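You operate a simulated robot arm through the tools that you are given. There is no shell and no other tool.

You are at the controls of a simulated two-armed robot. One attempt, no reset.

TASK
Pick up the small cream bobbin with one hand, pass it to the other hand and put it on the middle shelf of the tall rack. Set down upright: small cream bobbin.

The check looks at the end state, three seconds after you hand in, the way a careful person would. Anything else that was tipped, shoved, dropped, spilled or broken makes it a failure.

THE ROBOT
Two 6-joint arms with three-finger grippers on one trunk, on a base that moves. Base frame: it is fixed to the floor where the robot stands at the start and does not move with it; the origin is under the middle of the robot, x ahead of it, y to its left, z up. Readings come in m, rad, newtons and seconds.
The left shoulder is at the start at [0.04, 0.148, 1.37], the right one opposite. With the tool pointing down near the work surface each hand reaches from about 0.32 to 0.52 m from the robot's upright axis, wherever it stands, measured 20 degrees to its own side. Places, roughly: middle shelf of the tall rack [-0.6, -4.4, 1]; small cream bobbin (6x6x10 cm) [0.5, 0.1, 0.9]. Payload 2.69 kg a hand.
Tool frame (each hand has its own): the origin (TCP) lies between the finger pads and is the grasp point; the fingertips stand 0.029 m ahead of it; z points along the fingers, y is the line along which they close. The gripper opens to 0.12 m; its body begins 0.078 m behind the TCP.
Orientation is that of the tool frame in the base frame, as a unit quaternion [w, x, y, z]. With the fingers straight down and closing along the base's y, the tool's x points along the base's -x, its y along +y and its z along -z.

THE INTERFACE
- The arms move only by the tool nudge_tool. It takes "left_motion", "right_motion" or both (then of equal length, played together; a hand with none holds still); each is a list of rows, each a list of 7 numbers: the shift along the tool's x, y, z in m, then the turn, a rotation vector about the tool's x, y, z in rad, then the opening, from 0 (shut) to 1 (fully open). In form: [[x, y, z, ax, ay, az, gripper], ...]. A call has 1 to 20 rows; each row shifts and turns the commanded pose from where the row before left it, along the tool's axes as they then stand. Each row takes 0.2 s and may step no farther than 0.05 m and 0.15 rad from the row before; otherwise, or with a gripper value out of range, the whole call is refused. A pose out of reach is approached as far as the arm can. The call stops where the force on the tool passes 40 N (or 10 N more than at its start, if that is more) or the arm is blocked; 0.2 s more then pass. The fingers move at their own pace (about 0.0961 m/s each) and stop on an object; they squeeze with about 40 N. The grip force told is the motor's: it shows also when the fingers shut on nothing. Time passes only in rows, and 0.2 s behind the last, so rows that do not move let the fingers close. The reply holds the time, the measured pose of the TCP, the force on the tool along the base axes, the opening and the grip force, in the units named above and with some noise, with the torque about the TCP (base axes, N m) and any sound that the robot's microphone picked up.
- Cameras (640 x 400 px; columns grow to the right, rows downward): "scene" is now at [0.0859, 0.0234, 1.5668]; the picture's right is [0.30, -0.95, 0.00], its down [-0.80, -0.26, -0.54] and it looks along [0.51, 0.16, -0.84] (base axes); focal length 285 px, centre (320, 200). "left" rides on the left gripper at [0.063, 0, -0.104] in its tool frame; the picture's right is [0.00, 1.00, 0.00], its down [-0.83, 0.00, -0.56] and it looks along [-0.56, 0.00, 0.83] (tool axes); focal length 275 px, centre (320, 200). "right" rides on the right gripper at [0.063, 0, -0.104] in its tool frame; the picture's right is [0.00, 1.00, 0.00], its down [-0.83, 0.00, -0.56] and it looks along [-0.56, 0.00, 0.83] (tool axes); focal length 275 px, centre (320, 200). There is no depth. A picture from a camera that has moved, and an enlarged one, comes with that camera's place and axes in the base frame and with its lens.
- snapshot(camera): a new picture of that camera. No time passes.
- lift_body(by): moves the trunk up (or, below 0, down) by that many m; the arms and the scene camera ride with it, the base frame stays. It gives what a move gives, with no picture.
- drive_base(legs): drives the robot by 1 to 6 legs, each [ahead, turn to the left] in m and rad, along the robot's own axes; the way and the turn of a leg run together, so that a leg with both is an arc; at most 1.5 m and 3.142 rad a leg. The arms and the cameras ride along, it lands a little off, and it stops where it bumps. It gives what a move gives.
- pan_tilt(pan, tilt): turns the head with the scene camera to pan (to the left, within 1.501 rad either way) and tilt (down, from -0.506 to 1.204), counted from straight ahead of the robot. It gives what a move gives.
- enlarge(camera, box): a new picture of the part [left, top, right, bottom] of that camera's present view, enlarged. No time passes.
- job_done(): hands the job in; it is judged then, once.

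Nothing tells you exact positions but the pictures and the camera data. Unless the task says otherwise, let go and move clear before handing in.

The tools are called after "Call:" as a command line: name --argument value ..., lists and objects as JSON in quotes. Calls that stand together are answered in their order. nudge_tool: Moves the arms, as the interface text tells. Its arguments: {"type":"object","properties":{"left_motion":{"type":"array"},"right_motion":{"type":"array"}},"required":[]} The other tools are called the same way: lift_body (by) moves the trunk up or down; drive_base (legs) drives the base; pan_tilt (pan, tilt) turns the head that bears the scene camera; snapshot (camera) takes a picture; enlarge (camera, box) takes an enlarged picture of a part of a camera's view; job_done () hands the job in.

At the start:

```text
clock: 0.0
left_eef_pos: [0.4288, 0.3347, 1.0049]
left_tcp_rot: [0.001, 0.0, 1.0, -0.001]
left_force: [0.4, 0.1, -0.1]
left_ft_torque: [0.02, 0.01, -0.01]
left_grip_width: 0.12
left_finger_force: 0.0
right_eef_pos: [0.4742, -0.1439, 1.0064]
right_tcp_rot: [0.0, -0.001, 1.0, 0.0]
right_force: [-0.3, -0.7, -0.1]
right_ft_torque: [0.01, 0.04, -0.01]
right_grip_width: 0.1199
right_finger_force: 0.1
trunk travel left (down, up): [-0.497, 0.0]
robot x, y, heading: [-0.0005, -0.0007, 0.001]
head pan, tilt (commanded): [0.307, 1.005]
```

scene: 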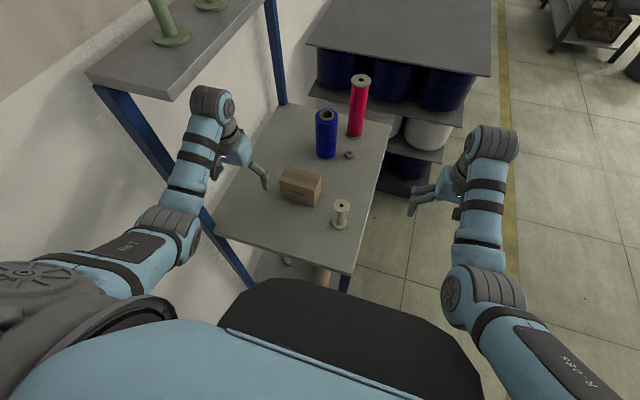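
right: 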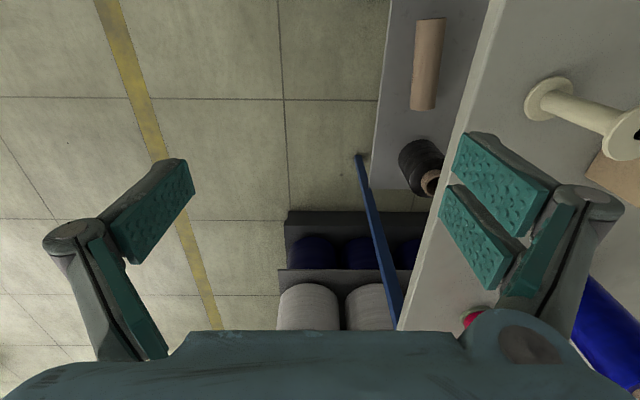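
left: 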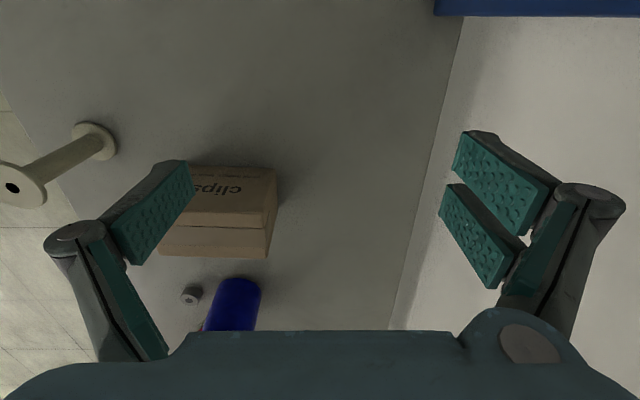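

I see the cream bobbin standing near the front right edge of the bench, with a small carton to its left and blue and red spools behind it. I'll take close-ups before moving so I can locate it.

Call:
enlarge --camera "scene" --box '[240, 60, 440, 260]'

Call:
enlarge --camera "right" --box '[380, 0, 640, 200]'

Call:
enlarge --camera "left" --box '[0, 80, 260, 280]'

```text
2.00 times, centred on (340, 160) of scene
camera zoom: at [0.0859, 0.0234, 1.5668], right [0.3, -0.95, 0.0], down [-0.8, -0.26, -0.54], along [0.51, 0.16, -0.84], focal length 570 px, centre (280, 280)
```

zoom: 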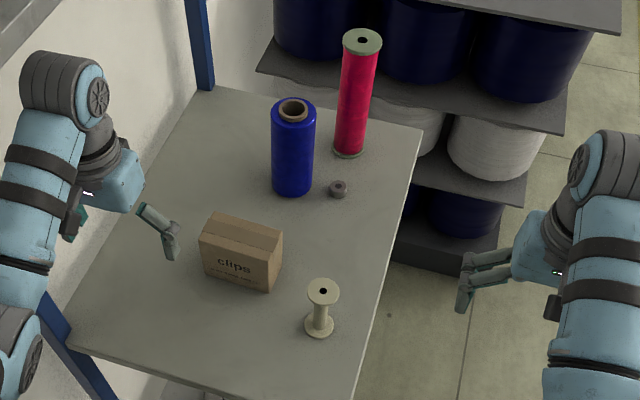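

```text
2.00 times, centred on (510, 100) of right
camera zoom: at [0.4111, -0.1457, 1.1102], right [0.0, 1.0, 0.0], down [0.83, 0.0, 0.56], along [0.56, 0.0, -0.83], focal length 551 px, centre (-60, 400)
```

zoom: 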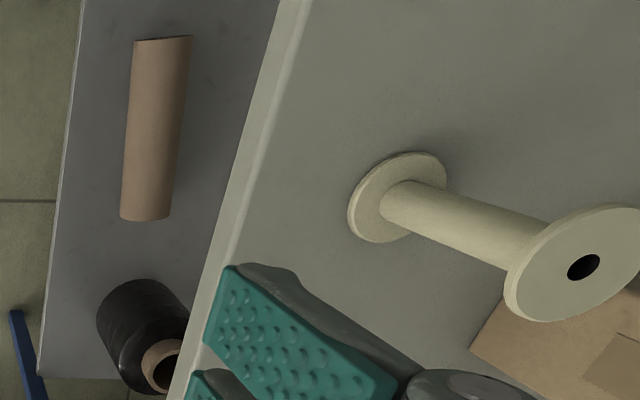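

```text
2.00 times, centred on (130, 180) of left
camera zoom: at [0.3643, 0.3349, 1.1083], right [0.0, 1.0, 0.0], down [0.83, 0.0, 0.56], along [0.56, 0.0, -0.83], focal length 551 px, centre (700, 240)
```

zoom: 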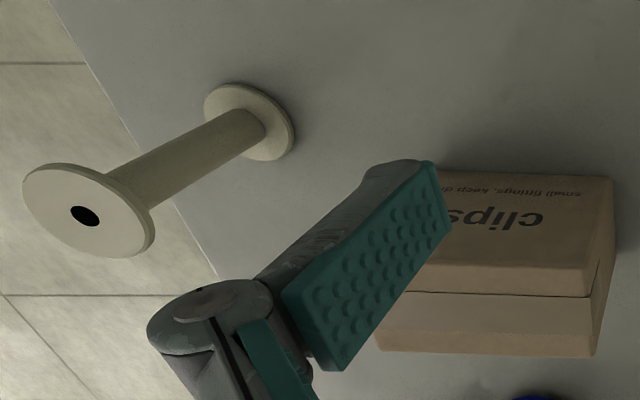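

By triangulation the bobbin stands at about (0.482, 0.087), with its base near z 0.817 and its top near 0.918. Before touching it I'll turn the head to look at the rack.

Call:
pan_tilt --pan -1.5 --tilt 0.2

Call:
snapshot --camera "scene"

```text
clock: 1.8
left_eef_pos: [0.4282, 0.3326, 1.0055]
left_tcp_rot: [0.001, 0.0, 1.0, -0.001]
left_force: [-0.1, -1.3, 1.1]
left_ft_torque: [0.02, 0.04, 0.03]
left_grip_width: 0.1195
left_finger_force: 0.0
right_eef_pos: [0.4748, -0.1441, 1.0056]
right_tcp_rot: [-0.001, 0.0, 1.0, 0.0]
right_force: [-0.4, -0.2, -0.3]
right_ft_torque: [-0.01, 0.02, -0.01]
right_grip_width: 0.1198
right_finger_force: 0.1
trunk travel left (down, up): [-0.497, 0.0]
robot x, y, heading: [-0.0029, -0.0075, 0.002]
head pan, tilt (commanded): [-1.499, 0.201]
```

```text
taken
camera scene: at [0.0265, -0.0906, 1.6359], right [-1.0, -0.07, 0.0], down [-0.01, 0.2, -0.98], along [0.07, -0.98, -0.2], focal length 285 px, centre (320, 200)
```

scene: 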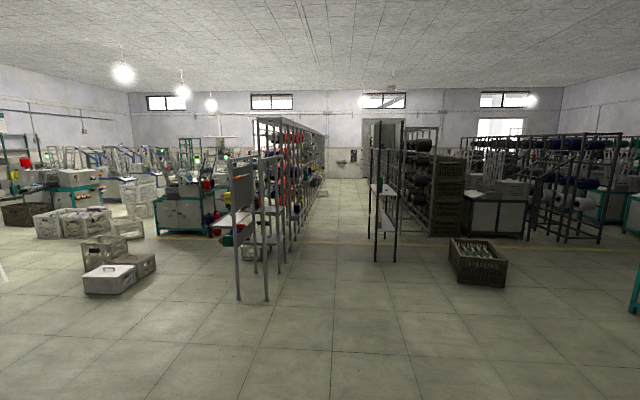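

Far down the aisle, near column 385, there's a narrow dark rack with white shelves, which matches the stated spot for the tall rack. I'll zoom in on it.

Call:
enlarge --camera "scene" --box '[320, 110, 480, 270]'

Call:
enlarge --camera "scene" --box '[350, 150, 420, 220]'

Call:
enlarge --camera "scene" --box '[210, 110, 350, 310]'

```text
2.50 times, centred on (400, 190) of scene
camera zoom: at [0.0265, -0.0906, 1.6359], right [-1.0, -0.07, 0.0], down [-0.01, 0.2, -0.98], along [0.07, -0.98, -0.2], focal length 712 px, centre (120, 225)
```

zoom: 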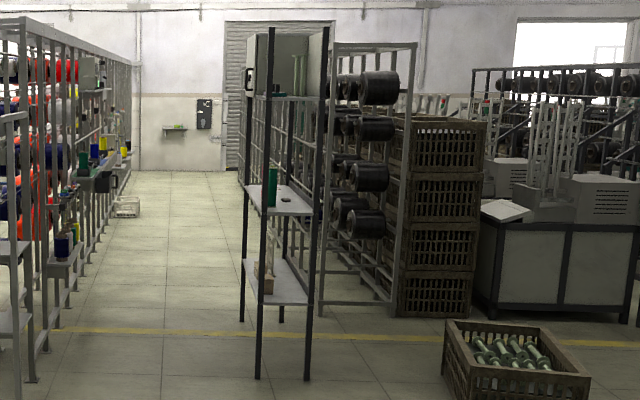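

```text
5.71 times, centred on (385, 185) of scene
camera zoom: at [0.0265, -0.0906, 1.6359], right [-1.0, -0.07, 0.0], down [-0.01, 0.2, -0.98], along [0.07, -0.98, -0.2], focal length 1628 px, centre (-51, 286)
```

zoom: 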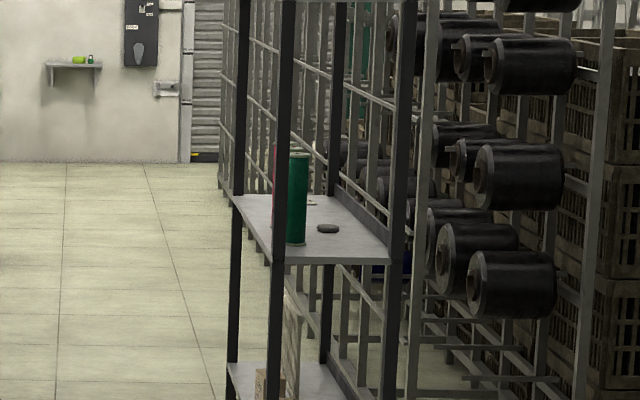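

```text
2.00 times, centred on (280, 210) of scene
camera zoom: at [0.0265, -0.0906, 1.6359], right [-1.0, -0.07, 0.0], down [-0.01, 0.2, -0.98], along [0.07, -0.98, -0.2], focal length 570 px, centre (400, 180)
```

zoom: 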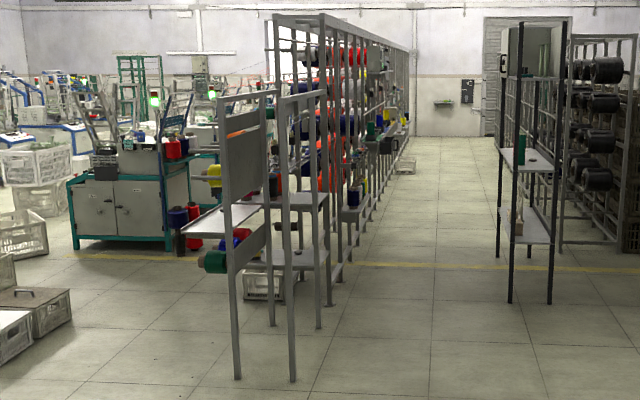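

The rack's footprint works out to x −0.75…−0.475, y −3.87…−4.86, open toward the aisle (+x), with the middle shelf at about z 0.94. Next I'll turn the head back to the bench, shift the right hand aside, and bring the left hand over the bobbin without descending yet.

Call:
pan_tilt --pan 0.1 --tilt 1.0

Call:
nudge_tool --left_motion '[[0, 0, 0, 0, 0, 0, 1], [0, 0, 0, 0, 0, 0, 1], [-0.009, -0.041, 0, 0, 0, 0, 1], [-0.009, -0.041, 0, 0, 0, 0, 1], [-0.009, -0.041, 0, 0, 0, 0, 1], [-0.009, -0.041, 0, 0, 0, 0, 1], [-0.009, -0.041, 0, 0, 0, 0, 1], [-0.009, -0.041, 0, 0, 0, 0, 1], [0, 0, 0, 0, 0, 0, 1], [0, 0, 0, 0, 0, 0, 1]]' --right_motion '[[0, -0.04, 0, 0, 0, 0, 1], [0, -0.04, 0, 0, 0, 0, 1], [0, -0.04, 0, 0, 0, 0, 1], [0, 0, 0, 0, 0, 0, 1], [0, 0, 0, 0, 0, 0, 1], [0, 0, 0, 0, 0, 0, 1], [0, 0, 0, 0, 0, 0, 1], [0, 0, 0, 0, 0, 0, 1], [0, 0, 0, 0, 0, 0, 1], [0, 0, 0, 0, 0, 0, 1]]'

Call:
snapshot --camera "scene"

Call:
snapshot --camera "left"

Call:
snapshot --camera "right"

```text
clock: 3.5
left_eef_pos: [0.4288, 0.3332, 1.0051]
left_tcp_rot: [0.001, 0.0, 1.0, -0.001]
left_force: [0.7, 0.7, 0.0]
left_ft_torque: [0.02, -0.01, -0.01]
left_grip_width: 0.1196
left_finger_force: 0.0
right_eef_pos: [0.4738, -0.1446, 1.0068]
right_tcp_rot: [0.0, 0.0, 1.0, -0.001]
right_force: [-0.9, 0.1, 0.5]
right_ft_torque: [-0.02, 0.02, 0.03]
right_grip_width: 0.1199
right_finger_force: 0.0
trunk travel left (down, up): [-0.497, 0.0]
robot x, y, heading: [-0.0017, -0.0014, -0.001]
head pan, tilt (commanded): [0.099, 1.0]
```

```text
clock: 5.7
left_eef_pos: [0.4878, 0.0889, 0.997]
left_tcp_rot: [0.001, 0.0, 1.0, -0.001]
left_force: [-0.3, 0.2, 0.0]
left_ft_torque: [-0.05, 0.0, 0.0]
left_grip_width: 0.12
left_finger_force: 0.0
left hand out of reach, approached as far as the arm can: row 3, 4
right_eef_pos: [0.4766, -0.2649, 1.0058]
right_tcp_rot: [0.0, 0.0, 1.0, 0.0]
right_force: [0.1, 0.3, -0.7]
right_ft_torque: [0.02, 0.0, -0.02]
right_grip_width: 0.1202
right_finger_force: 0.2
trunk travel left (down, up): [-0.497, 0.0]
robot x, y, heading: [0.0014, 0.0043, 0.006]
head pan, tilt (commanded): [0.099, 1.0]
```

```text
taken
camera scene: at [0.089, 0.0097, 1.5672], right [0.1, -0.99, 0.0], down [-0.84, -0.08, -0.54], along [0.54, 0.05, -0.84], focal length 285 px, centre (320, 200)
```

scene: 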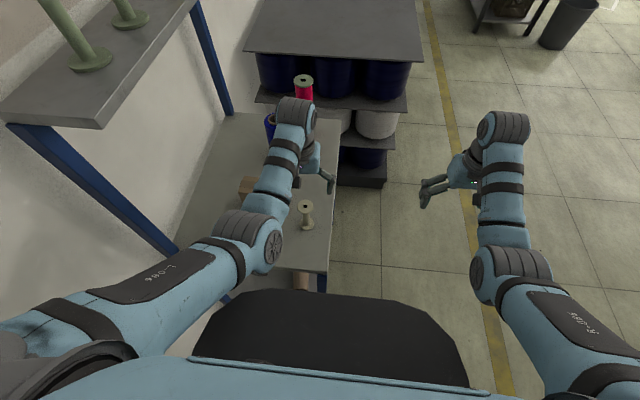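

```text
taken
camera left: at [0.4233, 0.0915, 1.1006], right [0.0, 1.0, 0.0], down [0.83, 0.0, 0.56], along [0.56, 0.0, -0.83], focal length 275 px, centre (320, 200)
```

left: 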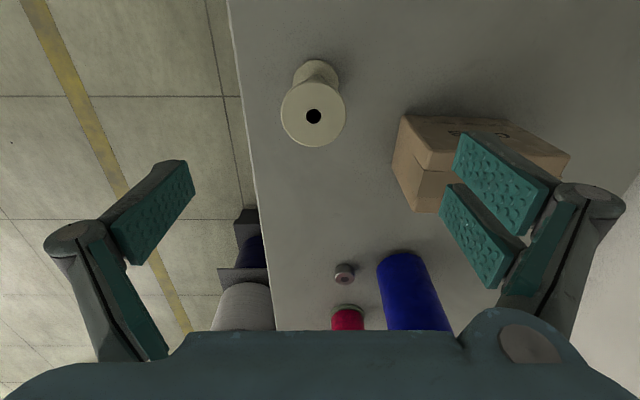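

```text
taken
camera right: at [0.413, -0.2648, 1.1108], right [0.0, 1.0, 0.0], down [0.83, 0.0, 0.56], along [0.56, 0.0, -0.83], focal length 275 px, centre (320, 200)
```

right: 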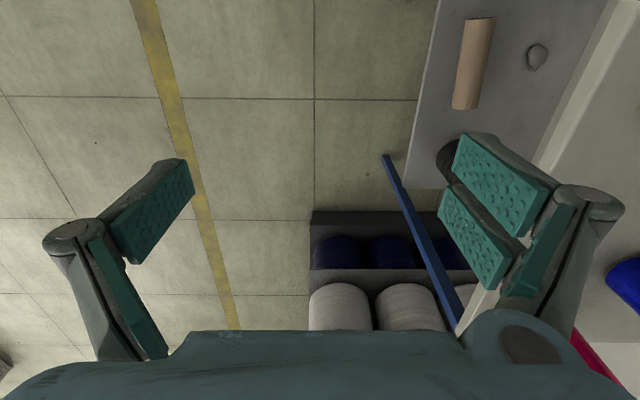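

The left hand is now above the bobbin, and the top hole sits about 7 mm toward me and 4 mm to the right of the tool axis. Before I go down I'll check the clearance to the carton.

Call:
enlarge --camera "left" --box '[240, 40, 600, 270]'

Call:
enlarge --camera "scene" --box '[220, 130, 380, 290]'

```text
1.74 times, centred on (420, 155) of left
camera zoom: at [0.4233, 0.0915, 1.1006], right [0.0, 1.0, 0.0], down [0.83, 0.0, 0.56], along [0.56, 0.0, -0.83], focal length 479 px, centre (146, 278)
```

zoom: 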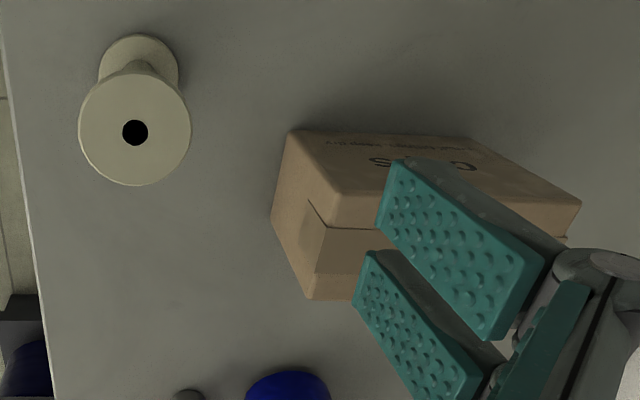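

```text
2.50 times, centred on (300, 210) of scene
camera zoom: at [0.089, 0.0097, 1.5672], right [0.1, -0.99, 0.0], down [-0.84, -0.08, -0.54], along [0.54, 0.05, -0.84], focal length 712 px, centre (370, 175)
```

zoom: 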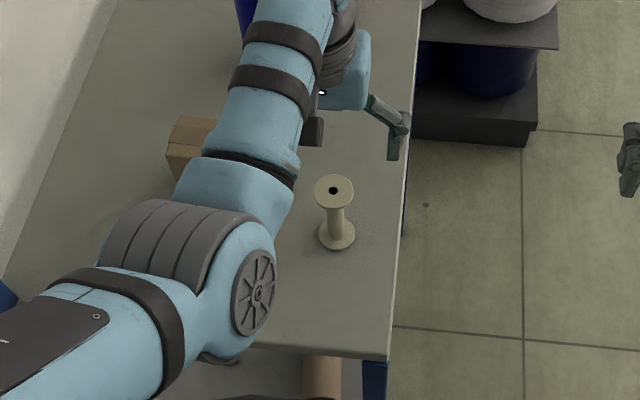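

The carton (top at about z 0.89, edge at y≈0.18) clears the left fingers if the fingertips stay above z 0.90. I'll centre over the bobbin, lower until the fingertips are about 1 cm below the top flange, and look again before closing.

Call:
nudge_tool --left_motion '[[0.0055, -0.003, 0, 0, 0, 0, 0.9], [0, 0, 0.015, 0, 0, 0, 0.8], [0, 0, 0.015, 0, 0, 0, 0.8], [0, 0, 0, 0, 0, 0, 0.8], [0, 0, 0, 0, 0, 0, 0.8]]'

Call:
snapshot --camera "left"

Call:
enlarge --camera "scene" --box '[240, 150, 360, 270]'

```text
clock: 6.9
left_eef_pos: [0.4828, 0.0872, 0.9678]
left_tcp_rot: [0.001, 0.0, 1.0, 0.0]
left_force: [-0.1, -0.5, 0.3]
left_ft_torque: [-0.02, -0.01, -0.01]
left_grip_width: 0.0962
left_finger_force: 0.1
right_eef_pos: [0.4753, -0.2636, 1.0071]
right_tcp_rot: [0.0, 0.001, 1.0, 0.001]
right_force: [0.0, -0.4, 0.3]
right_ft_torque: [-0.03, -0.01, -0.01]
right_grip_width: 0.1201
right_finger_force: 0.1
trunk travel left (down, up): [-0.497, 0.0]
robot x, y, heading: [0.0015, -0.004, -0.002]
head pan, tilt (commanded): [0.099, 1.0]
```

```text
taken
camera left: at [0.4183, 0.0882, 1.0716], right [0.0, 1.0, 0.0], down [0.83, 0.0, 0.56], along [0.56, 0.0, -0.83], focal length 275 px, centre (320, 200)
```

left: 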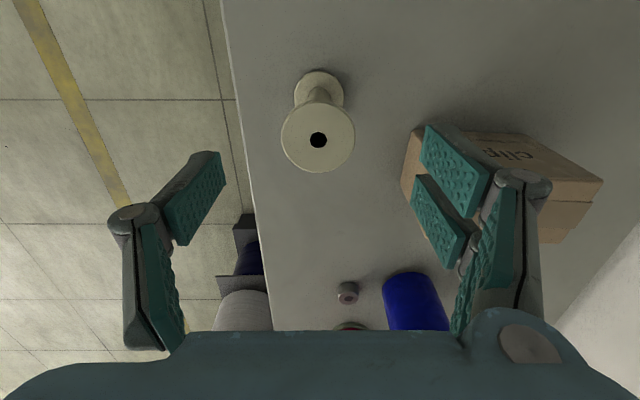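

```text
3.33 times, centred on (300, 210) of scene
camera zoom: at [0.0889, 0.0089, 1.5672], right [0.1, -1.0, 0.0], down [-0.84, -0.08, -0.54], along [0.54, 0.05, -0.84], focal length 950 px, centre (387, 167)
```

zoom: 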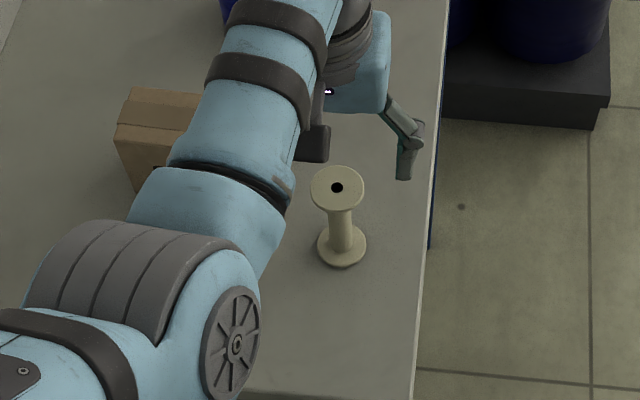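

The tool axis is now within about 2 mm of the hole. I'll lower the last 33 mm and close gently on the top flange.

Call:
nudge_tool --left_motion '[[0.001, 0, 0.011, 0, 0, 0, 0.8], [0, 0, 0.011, 0, 0, 0, 0.8], [0, 0, 0.011, 0, 0, 0, 0.8], [0, 0, 0, 0, 0, 0, 0.8]]'

Call:
snapshot --camera "left"

Call:
enlarge --camera "scene" --box '[240, 150, 360, 270]'

Call:
enlarge --camera "right" --box '[440, 0, 640, 200]'

```text
clock: 7.9
left_eef_pos: [0.4814, 0.0875, 0.9334]
left_tcp_rot: [0.002, 0.0, 1.0, -0.001]
left_force: [-0.4, 0.6, -0.3]
left_ft_torque: [-0.03, 0.0, -0.03]
left_grip_width: 0.096
left_finger_force: 0.0
right_eef_pos: [0.4758, -0.2645, 1.006]
right_tcp_rot: [0.001, 0.0, 1.0, 0.0]
right_force: [0.8, -0.5, 0.2]
right_ft_torque: [-0.01, -0.01, 0.02]
right_grip_width: 0.1198
right_finger_force: 0.1
trunk travel left (down, up): [-0.497, 0.0]
robot x, y, heading: [-0.0008, 0.0014, -0.002]
head pan, tilt (commanded): [0.099, 1.0]
```

```text
taken
camera left: at [0.4171, 0.0883, 1.0375], right [0.0, 1.0, 0.0], down [0.83, 0.0, 0.56], along [0.56, 0.0, -0.83], focal length 275 px, centre (320, 200)
```

left: 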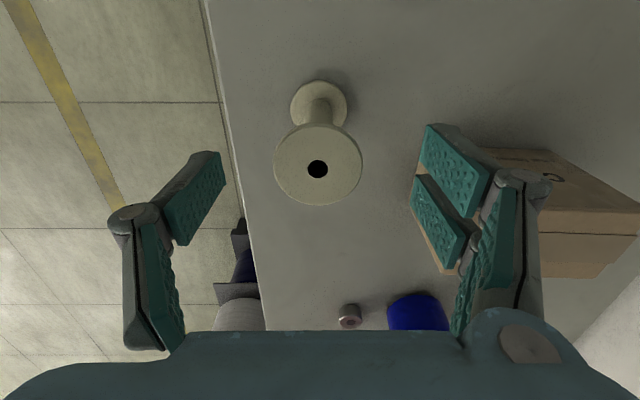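

```text
3.33 times, centred on (300, 210) of scene
camera zoom: at [0.0891, 0.0089, 1.5672], right [0.1, -1.0, 0.0], down [-0.84, -0.08, -0.54], along [0.54, 0.05, -0.84], focal length 950 px, centre (387, 167)
```

zoom: 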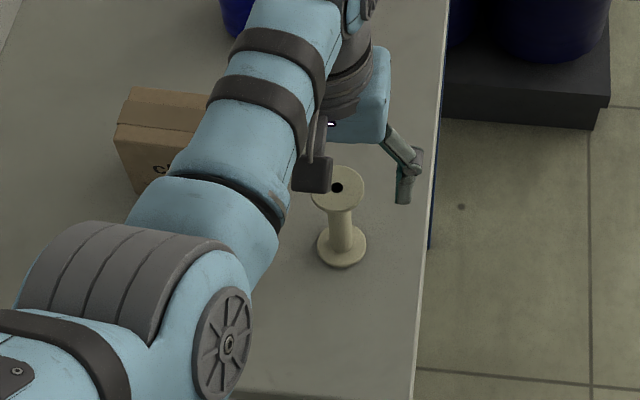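

```text
2.00 times, centred on (540, 100) of right
camera zoom: at [0.4131, -0.2654, 1.1106], right [0.0, 1.0, 0.0], down [0.83, 0.0, 0.56], along [0.56, 0.0, -0.83], focal length 551 px, centre (-120, 400)
```

zoom: 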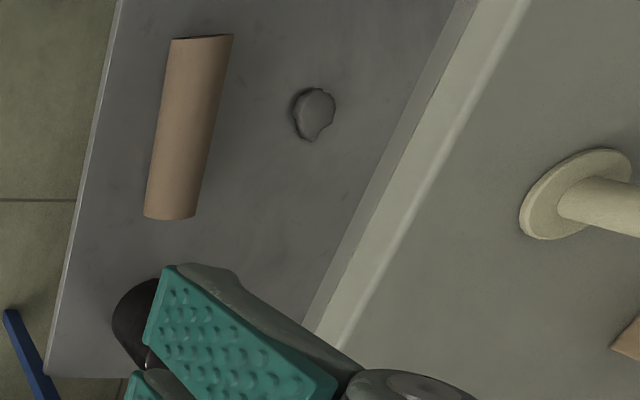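

The hole is centred to about 1 mm and the flange lies roughly 12 mm above the fingertips. I'll close the left hand on the flange.

Call:
nudge_tool --left_motion '[[0, 0, 0, 0, 0, 0, 0.65], [0, 0, 0, 0, 0, 0, 0.55], [0, 0, 0, 0, 0, 0, 0.45], [0, 0, 0, 0, 0, 0, 0.3], [0, 0, 0, 0, 0, 0, 0.3]]'

Call:
snapshot --camera "left"

Call:
enlarge --camera "scene" --box '[240, 150, 360, 270]'

```text
clock: 9.1
left_eef_pos: [0.4817, 0.0867, 0.9345]
left_tcp_rot: [0.002, 0.0, 1.0, 0.0]
left_force: [0.2, -0.2, 1.2]
left_ft_torque: [0.05, -0.02, -0.03]
left_grip_width: 0.0419
left_finger_force: 39.9
right_eef_pos: [0.4757, -0.2643, 1.0059]
right_tcp_rot: [0.0, 0.0, 1.0, 0.0]
right_force: [-0.5, 0.5, -0.3]
right_ft_torque: [-0.01, 0.01, -0.01]
right_grip_width: 0.1201
right_finger_force: 0.1
trunk travel left (down, up): [-0.497, 0.0]
robot x, y, heading: [-0.003, -0.0024, -0.002]
head pan, tilt (commanded): [0.099, 1.0]
```

```text
taken
camera left: at [0.4171, 0.0884, 1.0377], right [0.0, 1.0, 0.0], down [0.83, 0.0, 0.56], along [0.56, 0.0, -0.83], focal length 275 px, centre (320, 200)
```

left: 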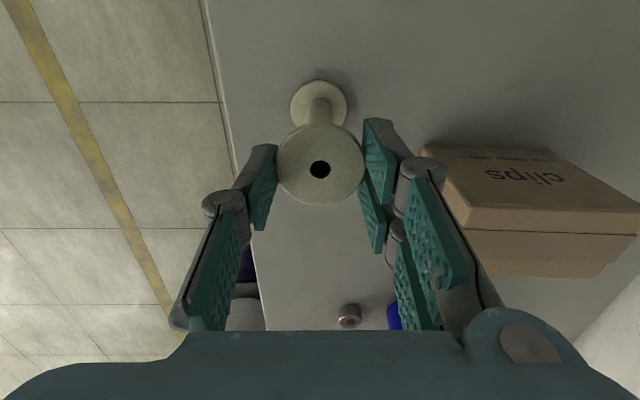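

```text
3.33 times, centred on (300, 210) of scene
camera zoom: at [0.089, 0.009, 1.5672], right [0.1, -1.0, 0.0], down [-0.84, -0.08, -0.54], along [0.54, 0.05, -0.84], focal length 950 px, centre (387, 167)
```

zoom: 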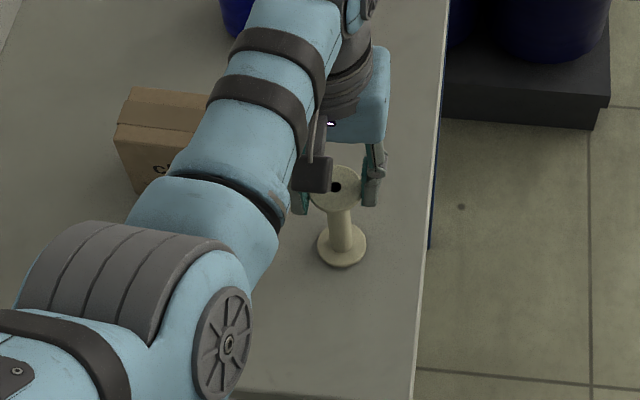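

The fingers stopped at 0.042 m with about 40 N, which fits the flange's apparent diameter in the picture, so the bobbin is held. I'll lift it straight up and check that it hangs straight.

Call:
nudge_tool --left_motion '[[0, 0, -0.01, 0, 0, 0, 0.3], [0, 0, -0.02, 0, 0, 0, 0.3], [0, 0, -0.025, 0, 0, 0, 0.3], [0, 0, -0.025, 0, 0, 0, 0.3], [0, 0, -0.02, 0, 0, 0, 0.3], [0, 0, 0, 0, 0, 0, 0.3]]'

Call:
snapshot --camera "left"

Call:
snapshot --camera "scene"

Call:
snapshot --camera "right"

```text
clock: 10.5
left_eef_pos: [0.4829, 0.0882, 1.0334]
left_tcp_rot: [0.001, 0.0, 1.0, 0.0]
left_force: [0.5, 0.1, -0.8]
left_ft_torque: [0.02, 0.01, -0.01]
left_grip_width: 0.0417
left_finger_force: 39.9
right_eef_pos: [0.4757, -0.2633, 1.0064]
right_tcp_rot: [-0.001, 0.0, 1.0, 0.0]
right_force: [-0.1, -0.7, 0.0]
right_ft_torque: [-0.01, -0.04, 0.0]
right_grip_width: 0.12
right_finger_force: 0.0
trunk travel left (down, up): [-0.497, 0.0]
robot x, y, heading: [-0.0012, -0.0026, 0.0]
head pan, tilt (commanded): [0.099, 1.0]
```

```text
taken
camera left: at [0.4179, 0.0891, 1.1373], right [0.0, 1.0, 0.0], down [0.83, 0.0, 0.56], along [0.56, 0.0, -0.83], focal length 275 px, centre (320, 200)
```

left: 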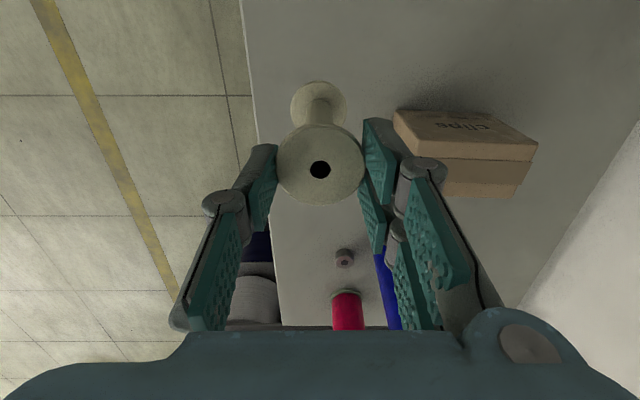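

```text
taken
camera scene: at [0.0892, 0.0089, 1.5671], right [0.1, -1.0, 0.0], down [-0.84, -0.08, -0.54], along [0.54, 0.05, -0.84], focal length 285 px, centre (320, 200)
```

scene: 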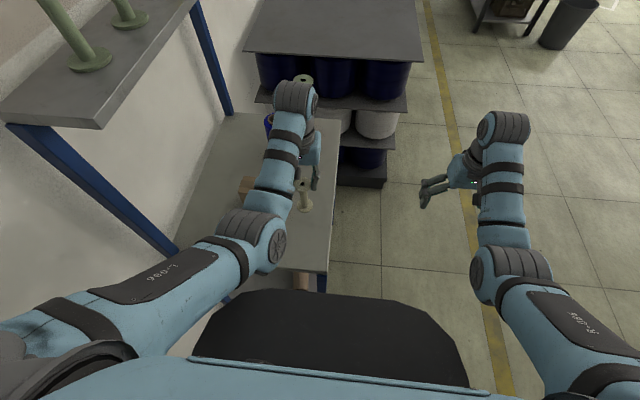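

```text
taken
camera right: at [0.4131, -0.2654, 1.1106], right [0.0, 1.0, 0.0], down [0.83, 0.0, 0.56], along [0.56, 0.0, -0.83], focal length 275 px, centre (320, 200)
```

right: 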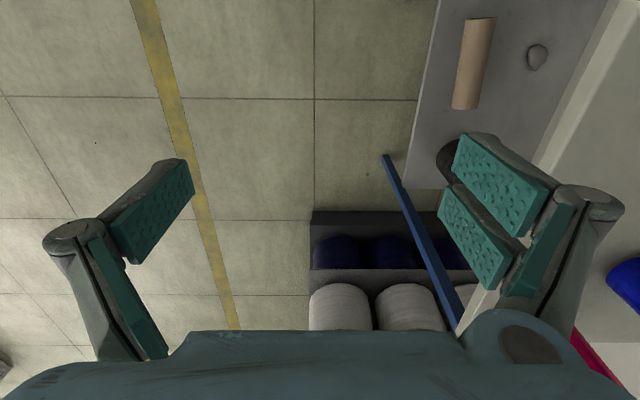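

The bobbin came up cleanly and hangs straight in the left hand. I'll now turn the right hand from pointing down to nearly level and pointing forward, off to the side where it's clear.

Call:
nudge_tool --right_motion '[[0, 0, 0, 0, -0.14, 0, 1], [0, 0, 0, 0, -0.14, 0, 1], [0, 0, 0, 0, -0.14, 0, 1], [0, 0, 0, 0, -0.14, 0, 1], [0, 0, 0, 0, 0, 0, 1]]'

Call:
snapshot --camera "scene"

```text
clock: 11.7
left_eef_pos: [0.4816, 0.0878, 1.0324]
left_tcp_rot: [0.001, 0.0, 1.0, 0.0]
left_force: [0.2, 0.3, -1.3]
left_ft_torque: [0.0, -0.01, 0.02]
left_grip_width: 0.0416
left_finger_force: 39.8
right_eef_pos: [0.4742, -0.2656, 1.0055]
right_tcp_rot: [0.278, 0.0, 0.961, 0.0]
right_force: [-0.8, 0.1, -0.5]
right_ft_torque: [0.0, -0.04, 0.01]
right_grip_width: 0.1199
right_finger_force: 0.1
trunk travel left (down, up): [-0.497, 0.0]
robot x, y, heading: [-0.0029, 0.0, -0.002]
head pan, tilt (commanded): [0.099, 1.0]
```

```text
taken
camera scene: at [0.0891, 0.009, 1.5672], right [0.1, -1.0, 0.0], down [-0.84, -0.08, -0.54], along [0.54, 0.05, -0.84], focal length 285 px, centre (320, 200)
```

scene: 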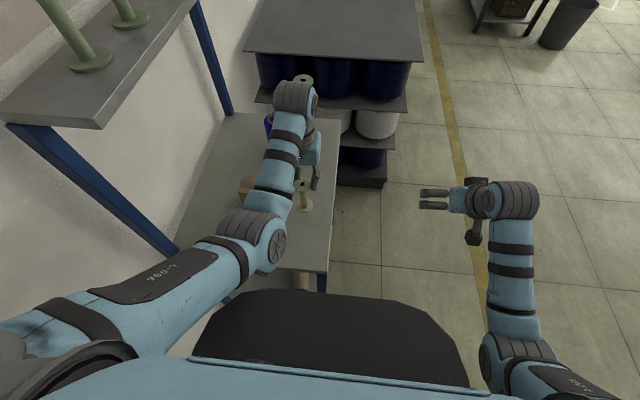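

Call:
enlarge --camera "scene" --box '[400, 140, 560, 260]'

Call:
snapshot --camera "right"

```text
3.33 times, centred on (480, 200) of scene
camera zoom: at [0.0891, 0.009, 1.5672], right [0.1, -1.0, 0.0], down [-0.84, -0.08, -0.54], along [0.54, 0.05, -0.84], focal length 950 px, centre (-213, 200)
```

zoom: 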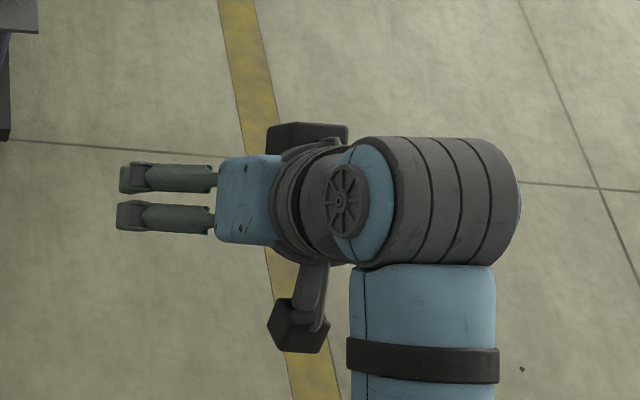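

```text
taken
camera right: at [0.3661, -0.2657, 1.0606], right [0.0, 1.0, 0.0], down [0.41, 0.0, 0.91], along [0.91, 0.0, -0.41], focal length 275 px, centre (320, 200)
```

right: 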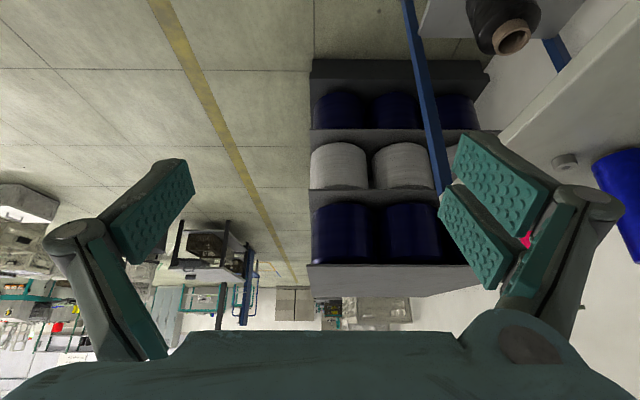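

The right hand's camera housing sits on its underside in this posture, which would be awkward at the shelf edge. I'll roll the hand 180° about its own axis so the camera rides on top.

Call:
nudge_tool --right_motion '[[0, 0, 0, 0, 0, 0.149, 1], [0, 0, 0, 0, 0, 0.149, 1], [0, 0, 0, 0, 0, 0.149, 1], [0, 0, 0, 0, 0, 0.149, 1], [0, 0, 0, 0, 0, 0.149, 1], [0, 0, 0, 0, 0, 0.149, 1], [0, 0, 0, 0, 0, 0.149, 1], [0, 0, 0, 0, 0, 0.149, 1], [0, 0, 0, 0, 0, 0.149, 1], [0, 0, 0, 0, 0, 0.149, 1], [0, 0, 0, 0, 0, 0, 1]]'

```text
clock: 14.1
left_eef_pos: [0.4815, 0.0873, 1.0328]
left_tcp_rot: [0.001, 0.0, 1.0, 0.0]
left_force: [0.7, -0.8, -0.4]
left_ft_torque: [0.01, 0.02, -0.03]
left_grip_width: 0.0417
left_finger_force: 40.1
right_eef_pos: [0.4734, -0.2656, 1.0061]
right_tcp_rot: [0.203, 0.652, 0.706, 0.187]
right_force: [0.5, 0.4, -0.4]
right_ft_torque: [0.02, 0.01, -0.01]
right_grip_width: 0.1199
right_finger_force: 0.1
trunk travel left (down, up): [-0.497, 0.0]
robot x, y, heading: [0.0019, -0.0004, 0.001]
head pan, tilt (commanded): [0.099, 1.0]
```

The roll is going fine so far, so I'll finish the remaining turn.

Call:
nudge_tool --right_motion '[[0, 0, 0, 0, 0, 0.1495, 1], [0, 0, 0, 0, 0, 0.1495, 1], [0, 0, 0, 0, 0, 0.1495, 1], [0, 0, 0, 0, 0, 0.1495, 1], [0, 0, 0, 0, 0, 0.1495, 1], [0, 0, 0, 0, 0, 0.1495, 1], [0, 0, 0, 0, 0, 0.1495, 1], [0, 0, 0, 0, 0, 0.1495, 1], [0, 0, 0, 0, 0, 0.1495, 1], [0, 0, 0, 0, 0, 0.1495, 1], [0, 0, 0, 0, 0, 0.1495, 1], [0, 0, 0, 0, 0, 0, 1]]'

Call:
snapshot --camera "right"

Call:
snapshot --camera "scene"

```text
clock: 16.7
left_eef_pos: [0.4821, 0.0873, 1.0344]
left_tcp_rot: [0.001, 0.0, 1.0, 0.0]
left_force: [0.3, 0.0, -0.7]
left_ft_torque: [0.03, 0.01, 0.05]
left_grip_width: 0.0415
left_finger_force: 40.7
right_eef_pos: [0.4841, -0.2571, 1.0008]
right_tcp_rot: [0.024, 0.958, 0.082, 0.274]
right_force: [0.2, -0.4, 0.3]
right_ft_torque: [-0.01, -0.03, -0.02]
right_grip_width: 0.12
right_finger_force: 0.1
right hand out of reach, approached as far as the arm can: row 10, 11
trunk travel left (down, up): [-0.497, 0.0]
robot x, y, heading: [0.0038, 0.0024, 0.003]
head pan, tilt (commanded): [0.099, 1.0]
```

```text
taken
camera right: at [0.4806, -0.2474, 1.1224], right [0.15, -0.98, 0.09], down [-0.99, -0.14, 0.04], along [-0.02, -0.1, -0.99], focal length 275 px, centre (320, 200)
```

right: 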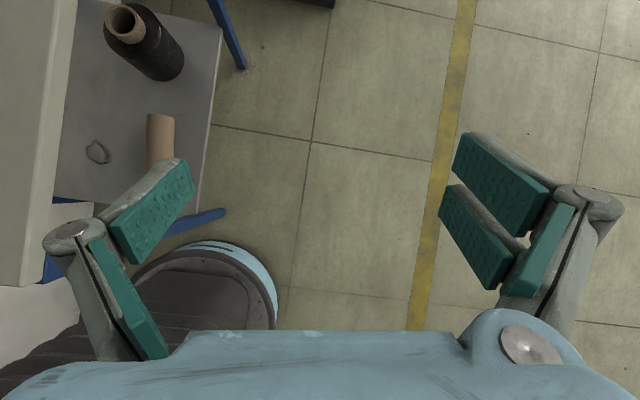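

```text
taken
camera scene: at [0.0887, 0.0086, 1.5672], right [0.1, -1.0, 0.0], down [-0.84, -0.08, -0.54], along [0.54, 0.05, -0.84], focal length 285 px, centre (320, 200)
```

scene: 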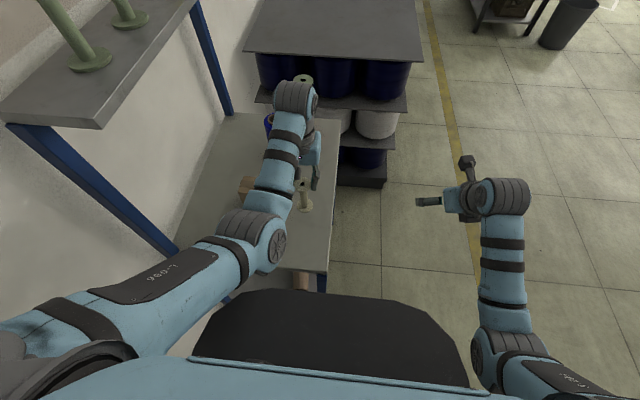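

The last bit of the roll hit a wrist limit, so that posture isn't robust. I'll go back to camera-below and plan to set the bobbin close to the shelf's front edge, which keeps the housing clear of the shelf.

Call:
nudge_tool --right_motion '[[0, 0, 0, 0, 0, -0.1485, 1], [0, 0, 0, 0, 0, -0.1485, 1], [0, 0, 0, 0, 0, -0.1485, 1], [0, 0, 0, 0, 0, -0.1485, 1], [0, 0, 0, 0, 0, -0.1485, 1], [0, 0, 0, 0, 0, -0.1485, 1], [0, 0, 0, 0, 0, -0.1485, 1], [0, 0, 0, 0, 0, -0.1485, 1], [0, 0, 0, 0, 0, -0.1485, 1], [0, 0, 0, 0, 0, -0.1485, 1], [0, 0, 0, 0, 0, -0.1485, 1], [0, 0, 0, 0, 0, -0.1485, 1], [0, 0, 0, 0, 0, -0.1485, 1], [0, 0, 0, 0, 0, -0.1485, 1], [0, 0, 0, 0, 0, -0.1485, 1], [0, 0, 0, 0, 0, -0.1485, 1], [0, 0, 0, 0, 0, -0.1485, 1], [0, 0, 0, 0, 0, -0.1485, 1], [0, 0, 0, 0, 0, -0.1485, 1], [0, 0, 0, 0, 0, -0.1485, 1]]'

Call:
nudge_tool --right_motion '[[0, 0, 0, 0, -0.11, 0, 1], [0, 0, 0, 0, -0.11, 0, 1], [0, 0, 0, 0, -0.11, 0, 1], [0, 0, 0, 0, -0.11, 0, 1], [0, 0, 0, 0, -0.11, 0, 1], [0, 0, 0, 0, -0.11, 0, 1], [0, 0, 0, 0, 0, 0, 1]]'

Call:
snapshot --camera "scene"

```text
clock: 20.9
left_eef_pos: [0.4828, 0.0866, 1.0334]
left_tcp_rot: [0.0, 0.0, 1.0, -0.001]
left_force: [0.2, -0.1, -0.4]
left_ft_torque: [0.0, 0.0, 0.01]
left_grip_width: 0.0419
left_finger_force: 40.1
right_eef_pos: [0.483, -0.2575, 1.0008]
right_tcp_rot: [0.276, -0.001, 0.961, 0.0]
right_force: [0.6, 0.8, -0.3]
right_ft_torque: [-0.01, -0.01, 0.02]
right_grip_width: 0.1196
right_finger_force: 0.1
trunk travel left (down, up): [-0.497, 0.0]
robot x, y, heading: [0.0005, -0.0023, 0.0]
head pan, tilt (commanded): [0.099, 1.0]
```

```text
clock: 22.5
left_eef_pos: [0.483, 0.0879, 1.0343]
left_tcp_rot: [0.0, 0.0, 1.0, 0.0]
left_force: [-0.5, -0.2, -1.2]
left_ft_torque: [0.02, 0.0, -0.01]
left_grip_width: 0.0417
left_finger_force: 40.3
right_eef_pos: [0.4826, -0.257, 1.0006]
right_tcp_rot: [0.572, 0.001, 0.82, -0.001]
right_force: [0.9, -0.7, 0.1]
right_ft_torque: [0.0, 0.02, -0.01]
right_grip_width: 0.12
right_finger_force: 0.0
trunk travel left (down, up): [-0.497, 0.0]
robot x, y, heading: [0.0057, -0.0023, -0.001]
head pan, tilt (commanded): [0.099, 1.0]
```

```text
taken
camera scene: at [0.0892, 0.009, 1.5672], right [0.1, -1.0, 0.0], down [-0.84, -0.08, -0.54], along [0.54, 0.05, -0.84], focal length 285 px, centre (320, 200)
```

scene: 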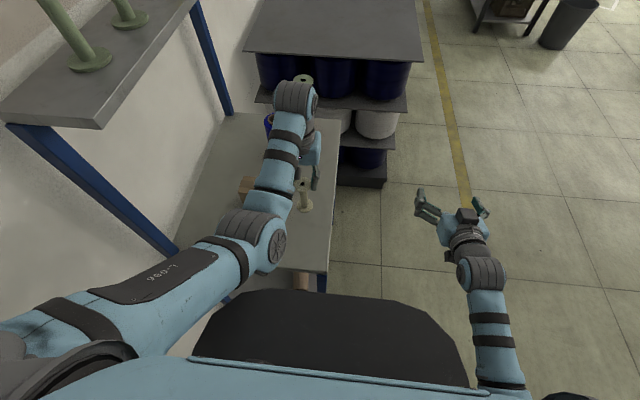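

The right hand now points forward, tilted about 20° below level. Next I'll bring the left hand with the bobbin to a handover spot in front of the chest and yaw the right hand 45° toward it.

Call:
nudge_tool --left_motion '[[0, 0, -0.025, 0, 0, 0, 0.3], [0, 0, -0.025, 0, 0, 0, 0.3], [0.006, -0.02, 0, 0, 0, 0, 0.3], [0.006, -0.02, 0, 0, 0, 0, 0.3], [0.006, -0.02, 0, 0, 0, 0, 0.3], [0.005, -0.018, 0, 0, 0, 0, 0.3], [0, 0, 0, 0, 0, 0, 0.3]]' --right_motion '[[0, 0, 0, -0.123, 0, -0.0447, 1], [0, 0, 0, -0.123, 0, -0.0447, 1], [0, 0, 0, -0.123, 0, -0.0447, 1], [0, 0, 0, -0.123, 0, -0.0447, 1], [0, 0, 0, -0.123, 0, -0.0447, 1], [0, 0, 0, -0.123, 0, -0.0447, 1], [0, 0, 0, 0, 0, 0, 1]]'

Call:
snapshot --camera "scene"

Call:
snapshot --camera "right"

Call:
snapshot --camera "left"

```text
clock: 24.1
left_eef_pos: [0.502, 0.0301, 1.0672]
left_tcp_rot: [0.001, -0.003, 1.0, 0.001]
left_force: [-0.7, -0.8, -0.7]
left_ft_torque: [0.03, -0.03, 0.0]
left_grip_width: 0.0416
left_finger_force: 40.0
left hand out of reach, approached as far as the arm can: row 1, 2, 5, 6
right_eef_pos: [0.483, -0.2585, 1.0021]
right_tcp_rot: [0.528, -0.314, 0.757, 0.221]
right_force: [-0.3, 0.1, 0.7]
right_ft_torque: [-0.04, 0.0, -0.03]
right_grip_width: 0.1201
right_finger_force: 0.0
trunk travel left (down, up): [-0.497, 0.0]
robot x, y, heading: [-0.0027, -0.0002, 0.002]
head pan, tilt (commanded): [0.099, 1.0]
```

```text
taken
camera scene: at [0.0886, 0.0085, 1.5672], right [0.1, -1.0, 0.0], down [-0.84, -0.08, -0.54], along [0.54, 0.05, -0.84], focal length 285 px, centre (320, 200)
```

scene: 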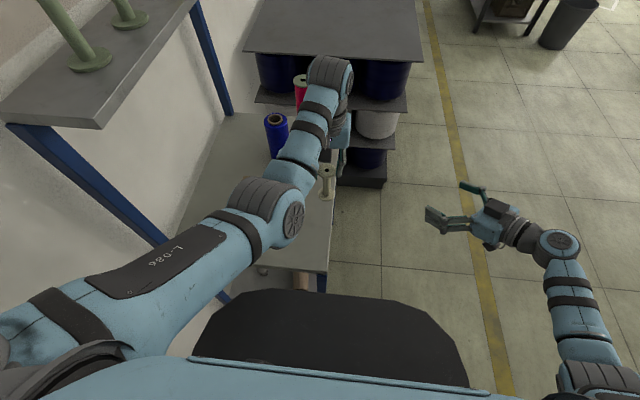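

```text
taken
camera right: at [0.3986, -0.3433, 0.9778], right [-0.71, 0.71, 0.0], down [-0.17, -0.17, 0.97], along [0.69, 0.69, 0.24], focal length 275 px, centre (320, 200)
```

right: 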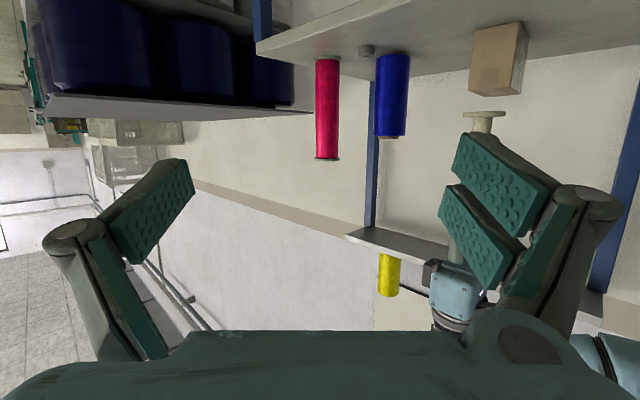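

```text
taken
camera left: at [0.437, 0.0324, 1.1712], right [0.0, 1.0, 0.0], down [0.83, 0.0, 0.56], along [0.56, 0.0, -0.83], focal length 275 px, centre (320, 200)
```

left: 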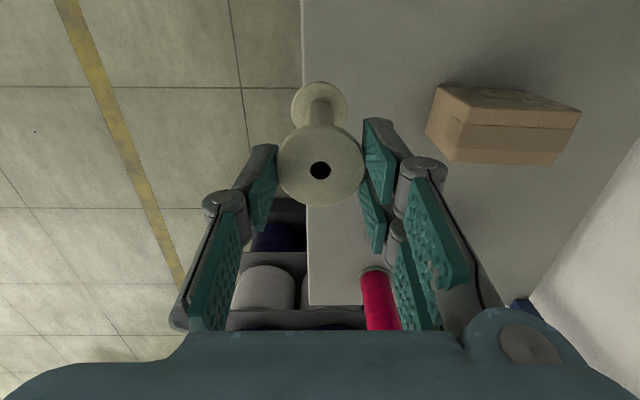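

The left hand couldn't rise as asked and now holds the bobbin at about (0.503, 0.030). I'll lower it 3 cm to a comfortable height and move the right hand to a staging point about 12 cm behind the bobbin.

Call:
nudge_tool --left_motion '[[0, 0, 0.01, 0, 0, 0, 0.3], [0, 0, 0.01, 0, 0, 0, 0.3], [0, 0, 0.01, 0, 0, 0, 0.3], [0, 0, 0, 0, 0, 0, 0.3], [0, 0, 0, 0, 0, 0, 0.3], [0, 0, 0, 0, 0, 0, 0.3], [0, 0, 0, 0, 0, 0, 0.3]]' --right_motion '[[-0.0006, 0.0316, 0.01715, 0, 0, 0, 0.9], [-0.0006, 0.0316, 0.01715, 0, 0, 0, 0.8], [-0.0006, 0.0316, 0.01715, 0, 0, 0, 0.7], [-0.0006, 0.0316, 0.01715, 0, 0, 0, 0.7], [-0.0006, 0.0316, 0.01715, 0, 0, 0, 0.7], [-0.0006, 0.0316, 0.01715, 0, 0, 0, 0.7], [0, 0, 0, 0, 0, 0, 0.7]]'

Call:
snapshot --camera "scene"

Call:
snapshot --camera "right"

Call:
snapshot --camera "left"

```text
clock: 25.7
left_eef_pos: [0.4998, 0.0322, 1.0355]
left_tcp_rot: [0.001, -0.003, 1.0, 0.002]
left_force: [0.0, -0.1, -0.6]
left_ft_torque: [-0.01, 0.01, 0.02]
left_grip_width: 0.0416
left_finger_force: 40.1
right_eef_pos: [0.4178, -0.0545, 0.9704]
right_tcp_rot: [0.528, -0.313, 0.758, 0.22]
right_force: [0.7, 0.3, -0.3]
right_ft_torque: [0.0, 0.02, 0.04]
right_grip_width: 0.0841
right_finger_force: 0.0
trunk travel left (down, up): [-0.497, 0.0]
robot x, y, heading: [0.0016, 0.0037, -0.001]
head pan, tilt (commanded): [0.099, 1.0]
```

```text
taken
camera scene: at [0.0892, 0.0087, 1.5672], right [0.1, -1.0, 0.0], down [-0.84, -0.08, -0.54], along [0.54, 0.05, -0.84], focal length 285 px, centre (320, 200)
```

scene: 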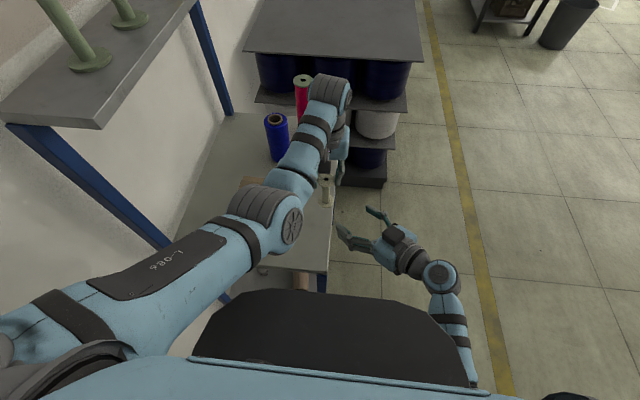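

```text
taken
camera right: at [0.333, -0.1401, 0.9465], right [-0.71, 0.71, 0.0], down [-0.17, -0.17, 0.97], along [0.69, 0.69, 0.23], focal length 275 px, centre (320, 200)
```

right: 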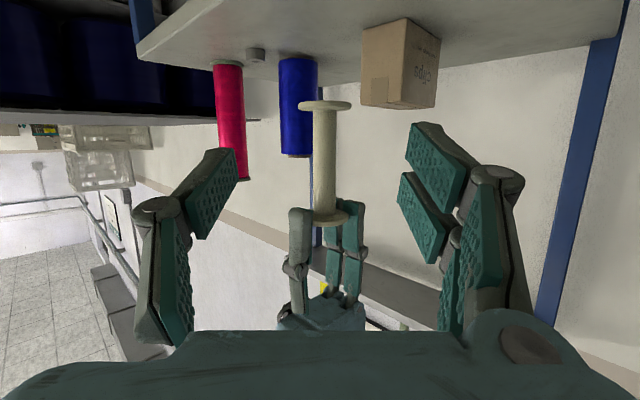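

```text
taken
camera left: at [0.4356, 0.0331, 1.1398], right [0.0, 1.0, 0.0], down [0.83, 0.0, 0.56], along [0.56, 0.0, -0.83], focal length 275 px, centre (320, 200)
```

left: 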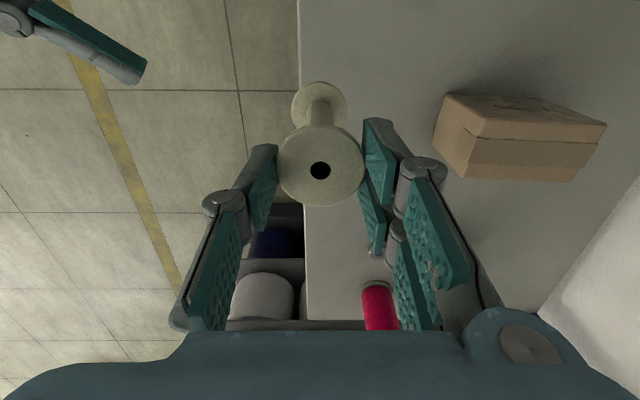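

The right camera gives a clear view of the bobbin hanging between its open fingers, slightly to the +y side of the tool's axis. I'll enlarge the view to fine-tune the height and side offset.

Call:
enlarge --camera "right" --box '[230, 80, 430, 240]'

Call:
enlarge --camera "scene" --box '[280, 130, 460, 290]'

```text
2.50 times, centred on (330, 160) of right
camera zoom: at [0.333, -0.1401, 0.9465], right [-0.71, 0.71, 0.0], down [-0.17, -0.17, 0.97], along [0.69, 0.69, 0.23], focal length 688 px, centre (295, 300)
```

zoom: 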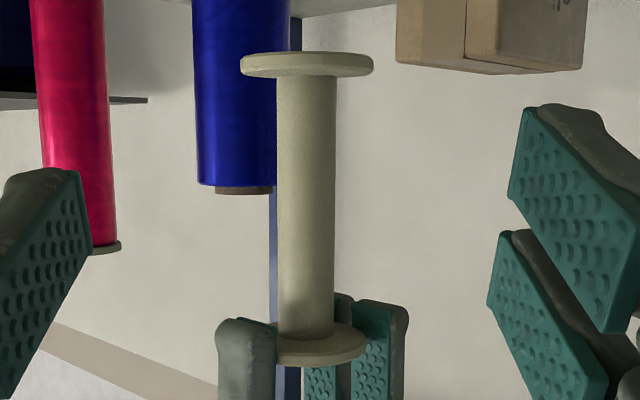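

```text
2.50 times, centred on (370, 210) of scene
camera zoom: at [0.0892, 0.0087, 1.5672], right [0.1, -1.0, 0.0], down [-0.84, -0.08, -0.54], along [0.54, 0.05, -0.84], focal length 712 px, centre (195, 175)
```

zoom: 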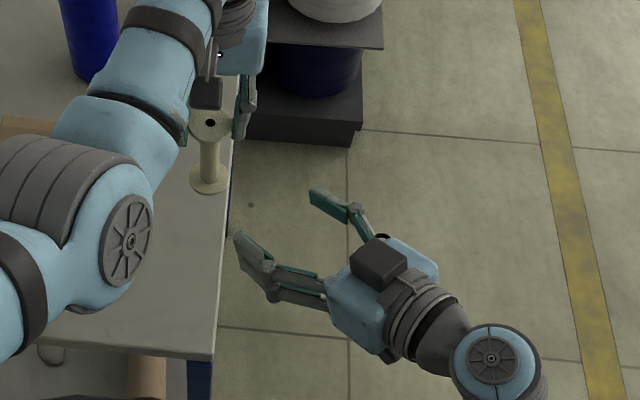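

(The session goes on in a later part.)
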